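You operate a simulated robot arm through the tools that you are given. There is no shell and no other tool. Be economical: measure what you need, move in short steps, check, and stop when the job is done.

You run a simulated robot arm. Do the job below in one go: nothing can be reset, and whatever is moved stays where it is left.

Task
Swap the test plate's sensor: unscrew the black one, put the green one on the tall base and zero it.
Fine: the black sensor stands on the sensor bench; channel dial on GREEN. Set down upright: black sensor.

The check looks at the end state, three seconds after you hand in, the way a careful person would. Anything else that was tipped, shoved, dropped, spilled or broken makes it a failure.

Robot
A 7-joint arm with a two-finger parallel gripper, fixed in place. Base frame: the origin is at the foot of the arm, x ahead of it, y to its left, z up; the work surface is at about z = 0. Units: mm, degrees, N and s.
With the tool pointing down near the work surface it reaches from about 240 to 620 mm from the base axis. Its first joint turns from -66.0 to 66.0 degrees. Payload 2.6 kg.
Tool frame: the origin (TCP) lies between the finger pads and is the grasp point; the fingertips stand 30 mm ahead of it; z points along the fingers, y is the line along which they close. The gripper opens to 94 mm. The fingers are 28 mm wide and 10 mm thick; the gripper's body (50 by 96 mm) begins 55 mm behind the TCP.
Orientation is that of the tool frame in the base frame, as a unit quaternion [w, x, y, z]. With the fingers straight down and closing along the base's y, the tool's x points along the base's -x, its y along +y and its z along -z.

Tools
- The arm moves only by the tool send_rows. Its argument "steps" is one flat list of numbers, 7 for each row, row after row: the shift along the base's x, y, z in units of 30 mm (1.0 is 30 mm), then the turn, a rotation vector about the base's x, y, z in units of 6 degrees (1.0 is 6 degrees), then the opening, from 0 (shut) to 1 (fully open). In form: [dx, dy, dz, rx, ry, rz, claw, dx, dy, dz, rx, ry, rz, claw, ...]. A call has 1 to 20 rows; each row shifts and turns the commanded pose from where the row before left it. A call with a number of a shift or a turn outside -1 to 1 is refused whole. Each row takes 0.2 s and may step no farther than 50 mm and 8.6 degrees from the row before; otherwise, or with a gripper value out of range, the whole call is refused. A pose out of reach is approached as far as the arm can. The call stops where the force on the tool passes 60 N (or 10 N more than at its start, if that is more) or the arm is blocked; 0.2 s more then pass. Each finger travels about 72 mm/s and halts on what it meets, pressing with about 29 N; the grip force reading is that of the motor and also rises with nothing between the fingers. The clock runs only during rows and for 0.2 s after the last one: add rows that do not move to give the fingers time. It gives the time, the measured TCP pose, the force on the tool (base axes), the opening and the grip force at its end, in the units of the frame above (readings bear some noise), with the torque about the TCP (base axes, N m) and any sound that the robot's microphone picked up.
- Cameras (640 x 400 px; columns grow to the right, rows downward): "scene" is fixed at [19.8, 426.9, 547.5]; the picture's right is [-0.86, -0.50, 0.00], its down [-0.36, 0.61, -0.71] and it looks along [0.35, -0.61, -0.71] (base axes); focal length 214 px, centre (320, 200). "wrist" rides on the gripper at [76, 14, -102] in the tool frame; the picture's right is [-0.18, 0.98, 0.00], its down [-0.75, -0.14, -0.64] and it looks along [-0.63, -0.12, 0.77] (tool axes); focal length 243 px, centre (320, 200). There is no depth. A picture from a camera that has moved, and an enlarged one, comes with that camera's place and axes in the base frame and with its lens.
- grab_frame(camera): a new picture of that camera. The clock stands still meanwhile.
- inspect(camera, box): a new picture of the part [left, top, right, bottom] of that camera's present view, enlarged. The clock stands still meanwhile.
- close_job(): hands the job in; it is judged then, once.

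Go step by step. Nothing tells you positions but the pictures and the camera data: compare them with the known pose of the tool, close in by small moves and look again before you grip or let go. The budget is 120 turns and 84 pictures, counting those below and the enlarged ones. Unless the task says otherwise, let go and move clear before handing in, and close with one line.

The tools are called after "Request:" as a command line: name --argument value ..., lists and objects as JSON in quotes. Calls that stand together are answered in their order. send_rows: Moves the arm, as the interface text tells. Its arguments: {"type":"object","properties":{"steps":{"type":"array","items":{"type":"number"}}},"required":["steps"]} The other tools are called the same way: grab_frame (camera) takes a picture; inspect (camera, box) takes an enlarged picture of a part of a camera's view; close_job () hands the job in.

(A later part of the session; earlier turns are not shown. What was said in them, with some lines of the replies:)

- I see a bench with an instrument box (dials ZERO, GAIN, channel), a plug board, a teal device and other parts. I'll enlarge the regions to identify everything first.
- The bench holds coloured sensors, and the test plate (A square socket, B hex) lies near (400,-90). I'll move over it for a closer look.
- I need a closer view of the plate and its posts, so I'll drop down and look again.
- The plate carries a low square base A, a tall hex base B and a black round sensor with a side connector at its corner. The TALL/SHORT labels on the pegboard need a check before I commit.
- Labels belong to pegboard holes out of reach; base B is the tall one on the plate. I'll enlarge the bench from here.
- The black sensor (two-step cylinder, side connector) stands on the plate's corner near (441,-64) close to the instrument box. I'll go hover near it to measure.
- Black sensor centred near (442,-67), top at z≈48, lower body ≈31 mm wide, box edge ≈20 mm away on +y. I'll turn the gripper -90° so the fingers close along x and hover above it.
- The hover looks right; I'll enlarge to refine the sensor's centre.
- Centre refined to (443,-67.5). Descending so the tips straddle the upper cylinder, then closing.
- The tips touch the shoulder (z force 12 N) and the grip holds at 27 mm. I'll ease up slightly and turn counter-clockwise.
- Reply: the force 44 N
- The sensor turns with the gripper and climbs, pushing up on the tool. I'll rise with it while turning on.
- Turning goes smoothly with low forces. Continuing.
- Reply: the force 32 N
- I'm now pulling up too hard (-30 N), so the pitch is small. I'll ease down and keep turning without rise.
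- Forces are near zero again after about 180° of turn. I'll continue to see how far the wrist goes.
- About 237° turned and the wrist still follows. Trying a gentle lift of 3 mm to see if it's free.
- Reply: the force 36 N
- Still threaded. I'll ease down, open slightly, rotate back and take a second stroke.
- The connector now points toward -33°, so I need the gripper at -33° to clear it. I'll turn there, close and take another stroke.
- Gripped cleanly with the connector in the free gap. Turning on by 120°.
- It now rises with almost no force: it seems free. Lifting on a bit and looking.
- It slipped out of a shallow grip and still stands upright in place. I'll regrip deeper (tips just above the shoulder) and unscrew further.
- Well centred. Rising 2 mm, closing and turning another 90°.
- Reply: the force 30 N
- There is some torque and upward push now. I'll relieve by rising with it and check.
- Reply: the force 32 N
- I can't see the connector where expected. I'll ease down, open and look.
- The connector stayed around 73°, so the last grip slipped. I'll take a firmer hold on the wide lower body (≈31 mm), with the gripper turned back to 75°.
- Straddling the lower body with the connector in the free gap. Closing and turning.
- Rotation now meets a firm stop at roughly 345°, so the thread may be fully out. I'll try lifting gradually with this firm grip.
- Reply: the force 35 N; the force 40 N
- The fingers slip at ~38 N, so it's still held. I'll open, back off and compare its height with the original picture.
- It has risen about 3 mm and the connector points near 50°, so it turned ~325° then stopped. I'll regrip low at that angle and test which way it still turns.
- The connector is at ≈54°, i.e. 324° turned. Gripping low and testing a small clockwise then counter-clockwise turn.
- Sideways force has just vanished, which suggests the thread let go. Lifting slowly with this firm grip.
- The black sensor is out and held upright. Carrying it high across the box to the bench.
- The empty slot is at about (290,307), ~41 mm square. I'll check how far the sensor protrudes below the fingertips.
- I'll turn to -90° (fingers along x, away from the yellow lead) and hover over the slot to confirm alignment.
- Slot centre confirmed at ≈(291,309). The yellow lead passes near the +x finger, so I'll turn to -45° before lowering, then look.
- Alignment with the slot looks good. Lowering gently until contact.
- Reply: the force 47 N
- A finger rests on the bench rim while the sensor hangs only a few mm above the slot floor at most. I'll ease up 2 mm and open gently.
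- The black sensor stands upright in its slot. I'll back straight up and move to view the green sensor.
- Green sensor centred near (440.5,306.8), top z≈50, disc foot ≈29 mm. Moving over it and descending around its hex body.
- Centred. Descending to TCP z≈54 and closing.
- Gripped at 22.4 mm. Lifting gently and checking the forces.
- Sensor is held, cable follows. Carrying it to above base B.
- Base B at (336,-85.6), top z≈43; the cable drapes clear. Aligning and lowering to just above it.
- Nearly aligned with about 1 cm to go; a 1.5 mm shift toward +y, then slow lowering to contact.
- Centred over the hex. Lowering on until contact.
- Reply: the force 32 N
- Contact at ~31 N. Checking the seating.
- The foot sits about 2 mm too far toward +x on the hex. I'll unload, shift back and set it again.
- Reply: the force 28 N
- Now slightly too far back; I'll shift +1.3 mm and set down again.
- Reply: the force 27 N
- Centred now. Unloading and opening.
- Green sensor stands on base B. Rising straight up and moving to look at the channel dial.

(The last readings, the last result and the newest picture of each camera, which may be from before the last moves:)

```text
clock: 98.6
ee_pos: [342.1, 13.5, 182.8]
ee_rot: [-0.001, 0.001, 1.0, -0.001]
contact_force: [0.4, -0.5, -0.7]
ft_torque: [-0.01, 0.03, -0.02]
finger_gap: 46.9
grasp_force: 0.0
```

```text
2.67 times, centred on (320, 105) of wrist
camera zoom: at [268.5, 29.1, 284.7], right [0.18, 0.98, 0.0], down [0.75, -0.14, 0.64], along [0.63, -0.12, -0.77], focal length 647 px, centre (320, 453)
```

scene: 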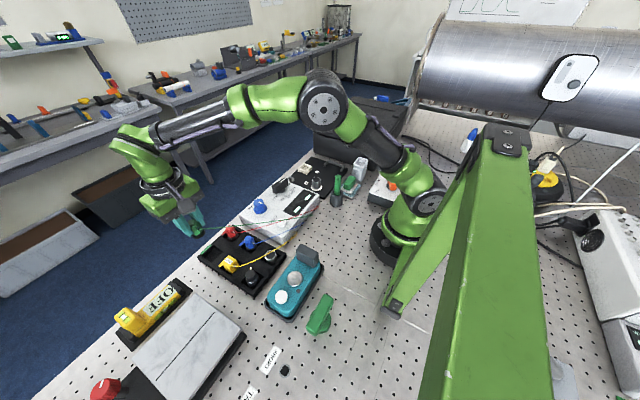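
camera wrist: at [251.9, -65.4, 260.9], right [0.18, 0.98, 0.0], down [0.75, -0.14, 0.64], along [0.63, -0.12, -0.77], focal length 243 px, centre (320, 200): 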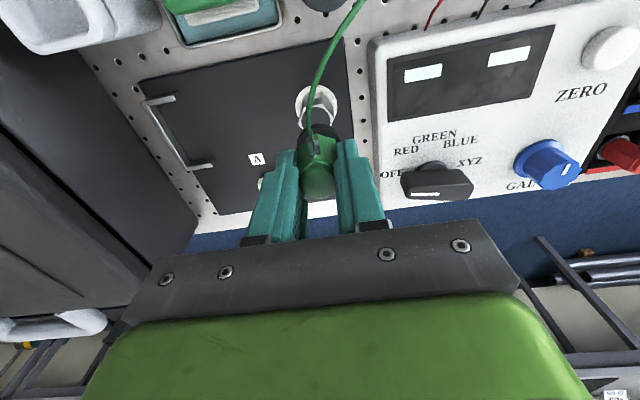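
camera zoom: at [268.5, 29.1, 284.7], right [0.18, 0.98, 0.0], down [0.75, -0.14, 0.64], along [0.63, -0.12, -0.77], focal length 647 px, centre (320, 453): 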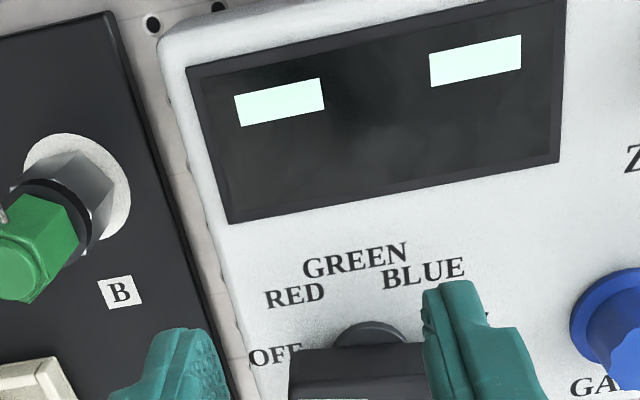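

I see OFF→RED→GREEN run clockwise in ~40-45° steps. I need a clearer view of the knob itself.

Request:
send_rows --steps '[0.5, 0.1, -0.3, 0, 0, 0, 0.6, 0.5, 0.1, -0.3, 0, 0, 0, 0.6, 0.4, 0.1, -0.2, 0, 0, 0, 0.6, 0, 0, 0, 0, 0, 0, 0.6]'

Request:
inspect --camera "wrist" --box '[220, 50, 420, 200]'

```text
clock: 99.6
ee_pos: [383.7, 22.7, 159.0]
ee_rot: [0.0, 0.0, 1.0, -0.001]
contact_force: [0.6, -0.5, -0.3]
ft_torque: [-0.04, 0.03, -0.03]
finger_gap: 56.4
grasp_force: 0.1
```

```text
2.67 times, centred on (320, 125) of wrist
camera zoom: at [308.9, 38.7, 260.8], right [0.18, 0.98, 0.0], down [0.75, -0.14, 0.64], along [0.63, -0.12, -0.77], focal length 647 px, centre (320, 400)
```

zoom: 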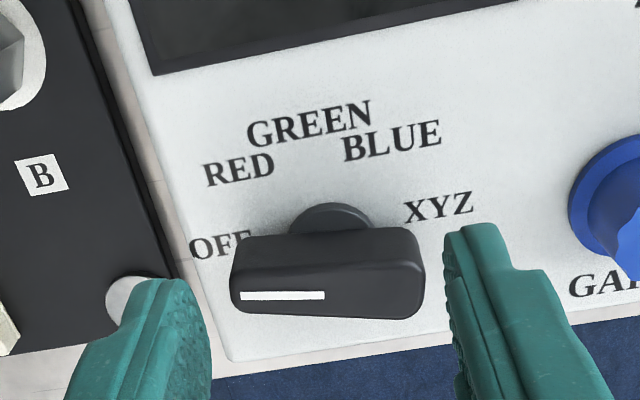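

Dial axis ≈(408.4,22.5), bar top z≈89, pointer at ~264° with GREEN at ~180°. I'll align the gripper to the bar (tool +84°) and hover above.

Request:
send_rows --steps '[0.06, 0, 0, 0, 0, 1, 0.5, 0.06, 0, 0, 0, 0, 1, 0.5, 0.06, 0, 0, 0, 0, 1, 0.5, 0.06, 0, 0, 0, 0, 1, 0.5, 0.06, 0, 0, 0, 0, 1, 0.5, 0.06, 0, 0, 0, 0, 1, 0.5, 0.06, 0, 0, 0, 0, 1, 0.5, 0.06, 0, 0, 0, 0, 1, 0.5, 0.06, 0, 0, 0, 0, 1, 0.5, 0.06, 0, 0, 0, 0, 1, 0.5, 0.06, 0, 0, 0, 0, 1, 0.5, 0.06, 0, 0, 0, 0, 1, 0.5, 0.06, 0, -0.3, 0, 0, 1, 0.5, 0.06, 0, -0.3, 0, 0, 1, 0.5, 0, 0, 0, 0, 0, 0, 0.5]'

Request:
inspect --camera "wrist" --box '[220, 70, 420, 205]'

```text
clock: 102.8
ee_pos: [409.0, 23.6, 141.7]
ee_rot: [0.0, -0.67, 0.743, -0.001]
contact_force: [-0.6, 0.1, 0.2]
ft_torque: [0.0, 0.01, 0.0]
finger_gap: 46.8
grasp_force: 0.0
```

```text
2.96 times, centred on (320, 138) of wrist
camera zoom: at [387.8, -50.0, 244.6], right [-0.96, 0.28, 0.0], down [0.22, 0.73, 0.64], along [0.18, 0.62, -0.77], focal length 719 px, centre (320, 385)
```

zoom: 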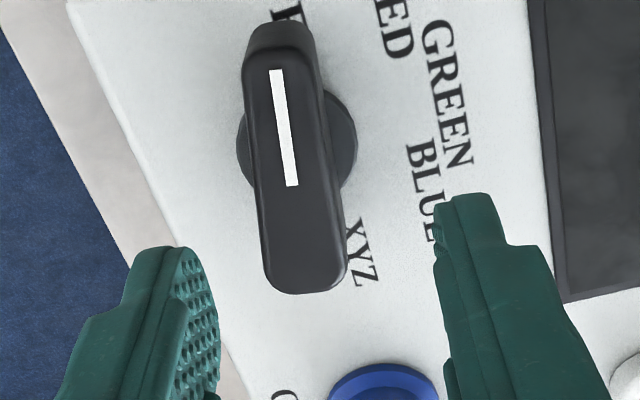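

Triangulated: dial axis ≈(414,21.5), bar top z≈73, 19 mm wide. Descending and gripping the bar.

Request:
send_rows --steps '[0.167, -0.07, -0.4, 0, 0, 0, 0.5, 0, 0, -0.5, 0, 0, 0, 0.5, 0, 0, -0.5, 0, 0, 0, 0.5, 0, 0, -0.38, 0, 0, 0, 0.5, 0, 0, 0, 0, 0, 0, 0.4, 0, 0, 0, 0, 0, 0, 0.25, 0, 0, 0, 0, 0, 0, 0.15, 0, 0, 0, 0, 0, 0, 0.15]'

Request:
inspect --camera "wrist" --box '[220, 70, 420, 205]'

```text
clock: 104.6
ee_pos: [414.4, 21.7, 89.6]
ee_rot: [0.002, -0.669, 0.743, -0.003]
contact_force: [21.6, 0.4, -12.0]
ft_torque: [-0.09, -0.03, -0.5]
finger_gap: 21.5
grasp_force: 44.6
```

```text
2.96 times, centred on (320, 138) of wrist
camera zoom: at [393.9, -52.6, 191.0], right [-0.96, 0.29, 0.0], down [0.22, 0.73, 0.64], along [0.19, 0.61, -0.77], focal length 719 px, centre (320, 385)
```

zoom: 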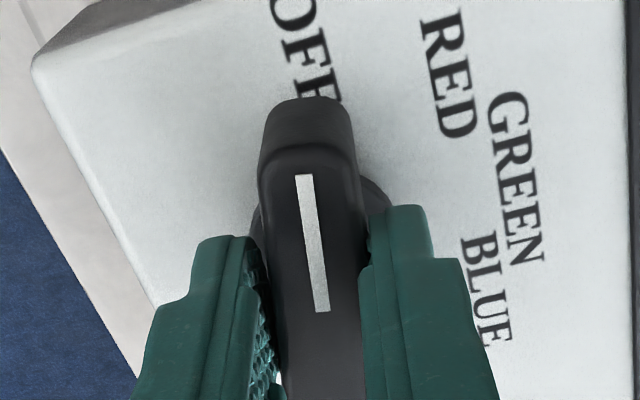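

The bar pushes the tool +x, so I'll shift 1.5 mm that way and begin rotating clockwise (-z).

Request:
send_rows --steps '[0.05, 0, 0, 0, 0, -0.5, 0.15, 0, 0, 0, 0, 0, -1, 0.15, 0, 0, 0, 0, 0, -1, 0.15, 0, 0, 0, 0, 0, -1, 0.15, 0, 0, 0, 0, 0, -1, 0.15]'

Request:
send_rows --steps '[0, 0, 0, 0, 0, -1, 0.15, 0, 0, 0, 0, 0, -1, 0.15, 0, 0, 0, 0, 0, -1, 0.15, 0, 0, 0, 0, 0, -1, 0.15]'

```text
clock: 105.8
ee_pos: [415.8, 20.6, 89.2]
ee_rot: [-0.002, -0.475, 0.88, 0.001]
contact_force: [-18.2, -10.6, 22.9]
ft_torque: [0.58, -0.4, 0.02]
finger_gap: 21.6
grasp_force: 44.8
```

```text
clock: 106.8
ee_pos: [414.2, 22.6, 88.9]
ee_rot: [-0.001, -0.282, 0.959, 0.001]
contact_force: [-28.3, -13.7, 33.1]
ft_torque: [-0.21, 0.21, 0.05]
finger_gap: 21.7
grasp_force: 45.7
```

It turns well (33° to go). I'll relax the side forces and continue to 0°.

Request:
send_rows --steps '[-0.06, -0.03, 0.06, 0, 0, -0.5, 0.15, 0, 0, 0, 0, 0, -1, 0.15, 0, 0, 0, 0, 0, -1, 0.15, 0, 0, 0, 0, 0, -1, 0.15, 0, 0, 0, 0, 0, -1, 0.15, 0, 0, 0, 0, 0, -1, 0.15, 0, 0, 0, 0, 0, 0, 0.15]'

Request:
inspect --camera "wrist" --box '[220, 50, 420, 205]'

```text
clock: 108.4
ee_pos: [412.4, 22.0, 90.0]
ee_rot: [-0.001, 0.0, 1.0, 0.001]
contact_force: [16.3, 12.5, -34.2]
ft_torque: [0.08, 0.05, 0.02]
finger_gap: 21.4
grasp_force: 45.2
```

```text
2.58 times, centred on (320, 128) of wrist
camera zoom: at [338.3, 36.7, 191.8], right [0.18, 0.98, 0.0], down [0.76, -0.14, 0.64], along [0.63, -0.12, -0.77], focal length 626 px, centre (320, 387)
```

zoom: 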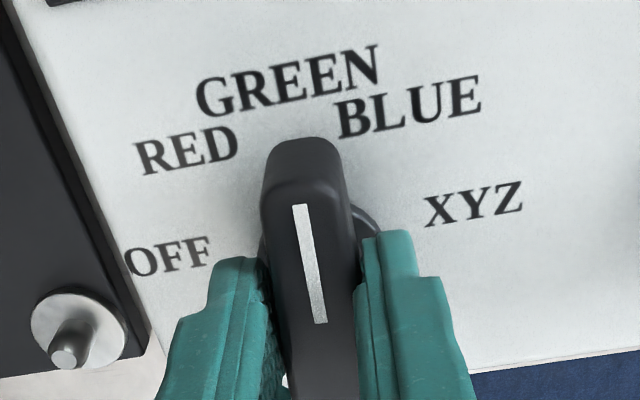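

The pointer is on GREEN. Relaxing the forces, then releasing and rising.

Request:
send_rows --steps '[0.03, 0.02, -0.07, 0, 0, 0, 0.15, 0, 0, 0, 0, 0, 0, 0.3, 0, 0, 0, 0, 0, 0, 0.42, 0, 0, 0, 0, 0, 0, 0.42, 0, 0, 0.5, 0, 0, 0, 0.42, 0, 0, 1, 0, 0, 0, 0.42, -0.3, 0.3, 0.8, 0, 0, 0, 0.42, -0.7, 0.8, 0, 0, 0, 0, 0.42, -0.8, 0.8, 0, 0, 0, 0, 0.42, -0.8, 0.7, 0, 0, 0, 0, 0.42]'

Request:
grab_frame --camera "wrist"

```text
clock: 110.6
ee_pos: [336.5, 99.8, 156.0]
ee_rot: [0.0, 0.0, 1.0, 0.001]
contact_force: [-0.8, 0.0, -0.7]
ft_torque: [0.01, 0.02, 0.03]
finger_gap: 39.6
grasp_force: 0.1
```

```text
8 pictures are left
camera wrist: at [261.5, 114.1, 258.8], right [0.18, 0.98, 0.0], down [0.75, -0.14, 0.64], along [0.63, -0.12, -0.77], focal length 243 px, centre (320, 200)
```

wrist: 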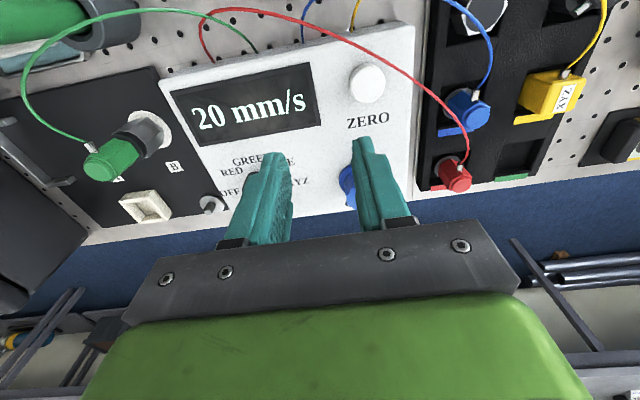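

The display now reads "20 mm/s", so it needs zeroing; ZERO is a plain white button near (318,140.5). I'll close the fingers, move over it and descend.

Request:
send_rows --steps '[-0.2, 0.45, 0, 0, 0, 0, 0.2, -0.2, 0.45, 0, 0, 0, 0, 0, -0.21, 0.45, 0, 0, 0, 0, 0, 0, 0, -0.5, 0, 0, 0, 0, 0, 0, -0.5, 0, 0, 0, 0, 0, 0, 0, 0, 0, 0, 0]'

Request:
inspect --camera "wrist" --box '[220, 40, 420, 205]'

```text
clock: 112.0
ee_pos: [318.5, 139.0, 126.9]
ee_rot: [0.001, 0.0, 1.0, 0.001]
contact_force: [-0.1, -1.0, 0.9]
ft_torque: [-0.01, -0.02, 0.0]
finger_gap: 0.1
grasp_force: 29.0
```

```text
2.42 times, centred on (320, 122) of wrist
camera zoom: at [243.2, 154.2, 229.2], right [0.18, 0.98, 0.0], down [0.75, -0.14, 0.64], along [0.63, -0.12, -0.77], focal length 588 px, centre (320, 388)
```

zoom: 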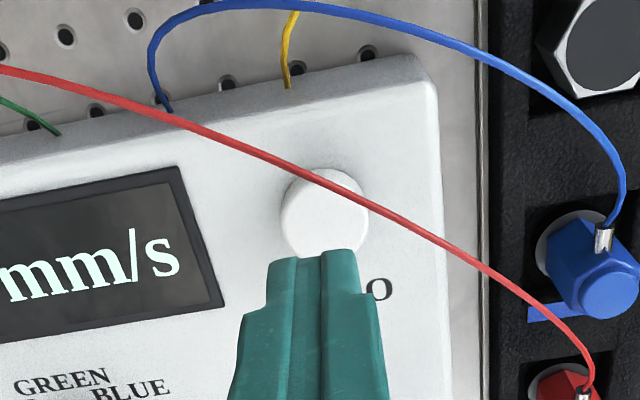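

The red lead passes ~10 mm in front of the button, so I'll go down at x≈320 and press carefully.

Request:
send_rows --steps '[0.06, 0.04, -0.3, 0, 0, 0, 0, 0, 0, -0.3, 0, 0, 0, 0, 0, 0, -0.2, 0, 0, 0, 0, 0, 0, 0, 0, 0, 0, 0]'

Request:
send_rows --steps '[0, 0, -0.1, 0, 0, 0, 0, 0, 0, -0.1, 0, 0, 0, 0, 0, 0, -0.1, 0, 0, 0, 0, 0, 0, 0, 0, 0, 0, 0]'

```text
clock: 113.0
ee_pos: [319.4, 141.3, 101.9]
ee_rot: [0.0, 0.0, 1.0, 0.0]
contact_force: [-0.5, 0.2, 0.2]
ft_torque: [-0.03, 0.01, 0.0]
finger_gap: 0.0
grasp_force: 28.7
```

```text
clock: 114.0
ee_pos: [319.8, 141.4, 93.5]
ee_rot: [0.001, 0.0, 1.0, 0.0]
contact_force: [0.1, 0.0, -0.2]
ft_torque: [0.0, 0.0, -0.02]
finger_gap: 0.1
grasp_force: 29.1
```

Still no contact; continuing down in small steps.

Request:
send_rows --steps '[0, 0, -0.07, 0, 0, 0, 0, 0, 0, -0.07, 0, 0, 0, 0, 0, 0, 0, 0, 0, 0, 0]'

Request:
send_rows --steps '[0, 0, -0.07, 0, 0, 0, 0, 0, 0, -0.05, 0, 0, 0, 0, 0, 0, 0, 0, 0, 0, 0]'

```text
clock: 114.8
ee_pos: [320.3, 140.5, 89.8]
ee_rot: [0.0, 0.001, 1.0, 0.001]
contact_force: [0.0, -0.7, 0.2]
ft_torque: [-0.04, 0.01, 0.0]
finger_gap: 0.1
grasp_force: 29.2
```

```text
clock: 115.6
ee_pos: [319.8, 141.0, 85.8]
ee_rot: [-0.001, 0.0, 1.0, -0.001]
contact_force: [0.0, 1.0, 0.6]
ft_torque: [0.0, 0.0, 0.0]
finger_gap: 0.1
grasp_force: 28.8
```

Request:
send_rows --steps '[0, 0, -0.07, 0, 0, 0, 0, 0, 0, 0, 0, 0, 0, 0]'

Request:
inspect --camera "scene" --box '[240, 170, 336, 245]'

```text
clock: 116.2
ee_pos: [320.5, 142.2, 85.3]
ee_rot: [0.0, 0.0, 1.0, -0.001]
contact_force: [-0.7, 0.0, 0.3]
ft_torque: [0.02, 0.02, 0.0]
finger_gap: 0.0
grasp_force: 28.9
```

```text
5.33 times, centred on (288, 208) of scene
camera zoom: at [19.8, 426.9, 547.5], right [-0.86, -0.5, 0.0], down [-0.36, 0.61, -0.71], along [0.35, -0.61, -0.71], focal length 1144 px, centre (491, 160)
```

zoom: 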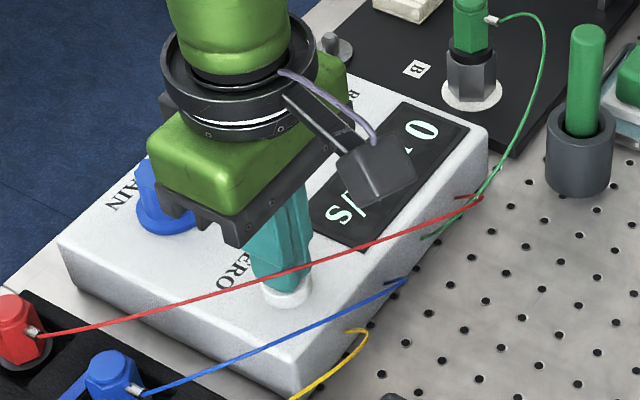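

The tips are right on the button and the display seems to be changing. I'll press a little further to be sure.

Request:
send_rows --steps '[0, 0, -0.06, 0, 0, 0, 0, 0, 0, 0, 0, 0, 0, 0]'

Request:
send_rows --steps '[0, 0, -0.06, 0, 0, 0, 0, 0, 0, 0, 0, 0, 0, 0]'

```text
clock: 116.8
ee_pos: [319.9, 141.0, 82.5]
ee_rot: [-0.001, 0.0, 1.0, 0.001]
contact_force: [-0.3, 0.9, 3.8]
ft_torque: [0.02, 0.04, -0.01]
finger_gap: 0.0
grasp_force: 29.3
heard: click
```

```text
clock: 117.4
ee_pos: [319.9, 141.4, 81.6]
ee_rot: [0.0, 0.0, 1.0, 0.0]
contact_force: [-5.9, 0.6, 13.9]
ft_torque: [0.04, 0.18, 0.04]
finger_gap: 0.2
grasp_force: 29.2
```

A click was heard: ZERO pressed. Backing straight up and moving clear to check the display and the whole scene.

Request:
send_rows --steps '[0, 0, 0.3, 0, 0, 0, 0, 0, 0, 0.5, 0, 0, 0, 0, 0, 0, 1, 0, 0, 0, 0, 0, 0, 1, 0, 0, 0, 0, 0, 0, 1, 0, 0, 0, 0, 0, 0, 1, 0, 0, 0, 0, 0, 0, 0, 0, 0, 0, 0]'

Request:
grab_frame --camera "wrist"

Request:
inspect --camera "scene" --box '[190, 150, 350, 300]'

```text
clock: 119.0
ee_pos: [319.7, 141.9, 225.5]
ee_rot: [0.0, 0.001, 1.0, 0.0]
contact_force: [-0.4, 0.4, 0.1]
ft_torque: [-0.03, -0.03, -0.02]
finger_gap: 0.0
grasp_force: 28.9
```

```text
5 pictures are left
camera wrist: at [245.0, 156.3, 327.3], right [0.18, 0.98, 0.0], down [0.75, -0.14, 0.64], along [0.63, -0.12, -0.77], focal length 243 px, centre (320, 200)
```

wrist: 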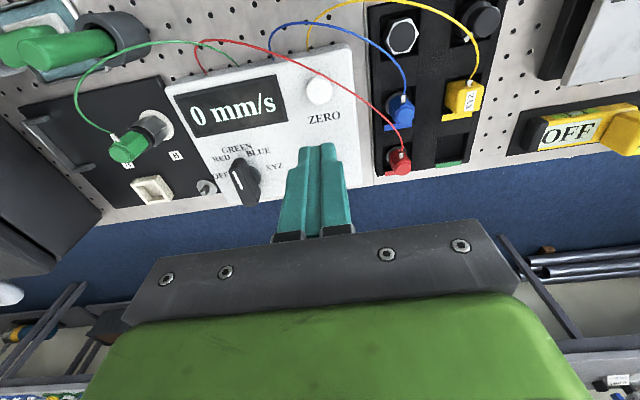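

```text
2.67 times, centred on (270, 225) of scene
camera zoom: at [19.8, 426.9, 547.5], right [-0.86, -0.5, 0.0], down [-0.36, 0.61, -0.71], along [0.35, -0.61, -0.71], focal length 572 px, centre (453, 133)
```

zoom: 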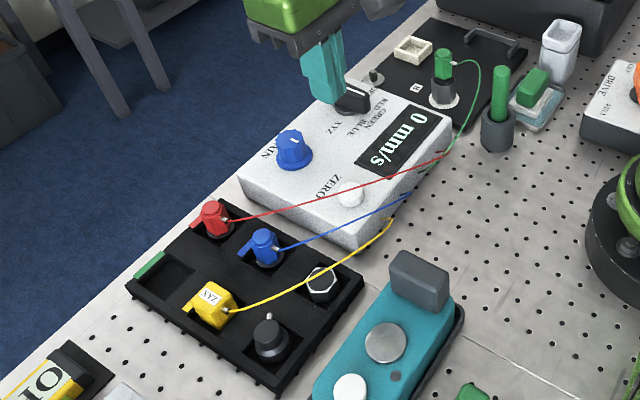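

The display shows "0 mm/s", the dial is on GREEN, the green sensor stands on base B and the black one is upright in the bench slot. The arm is clear, so I'm handing in.

Request:
close_job

```text
The job is handed in.
```

The sensor swap is done: the black sensor is unscrewed and standing upright in the empty bench slot. The green sensor is on the tall hex base B, the dial is on GREEN and the display reads 0 mm/s.
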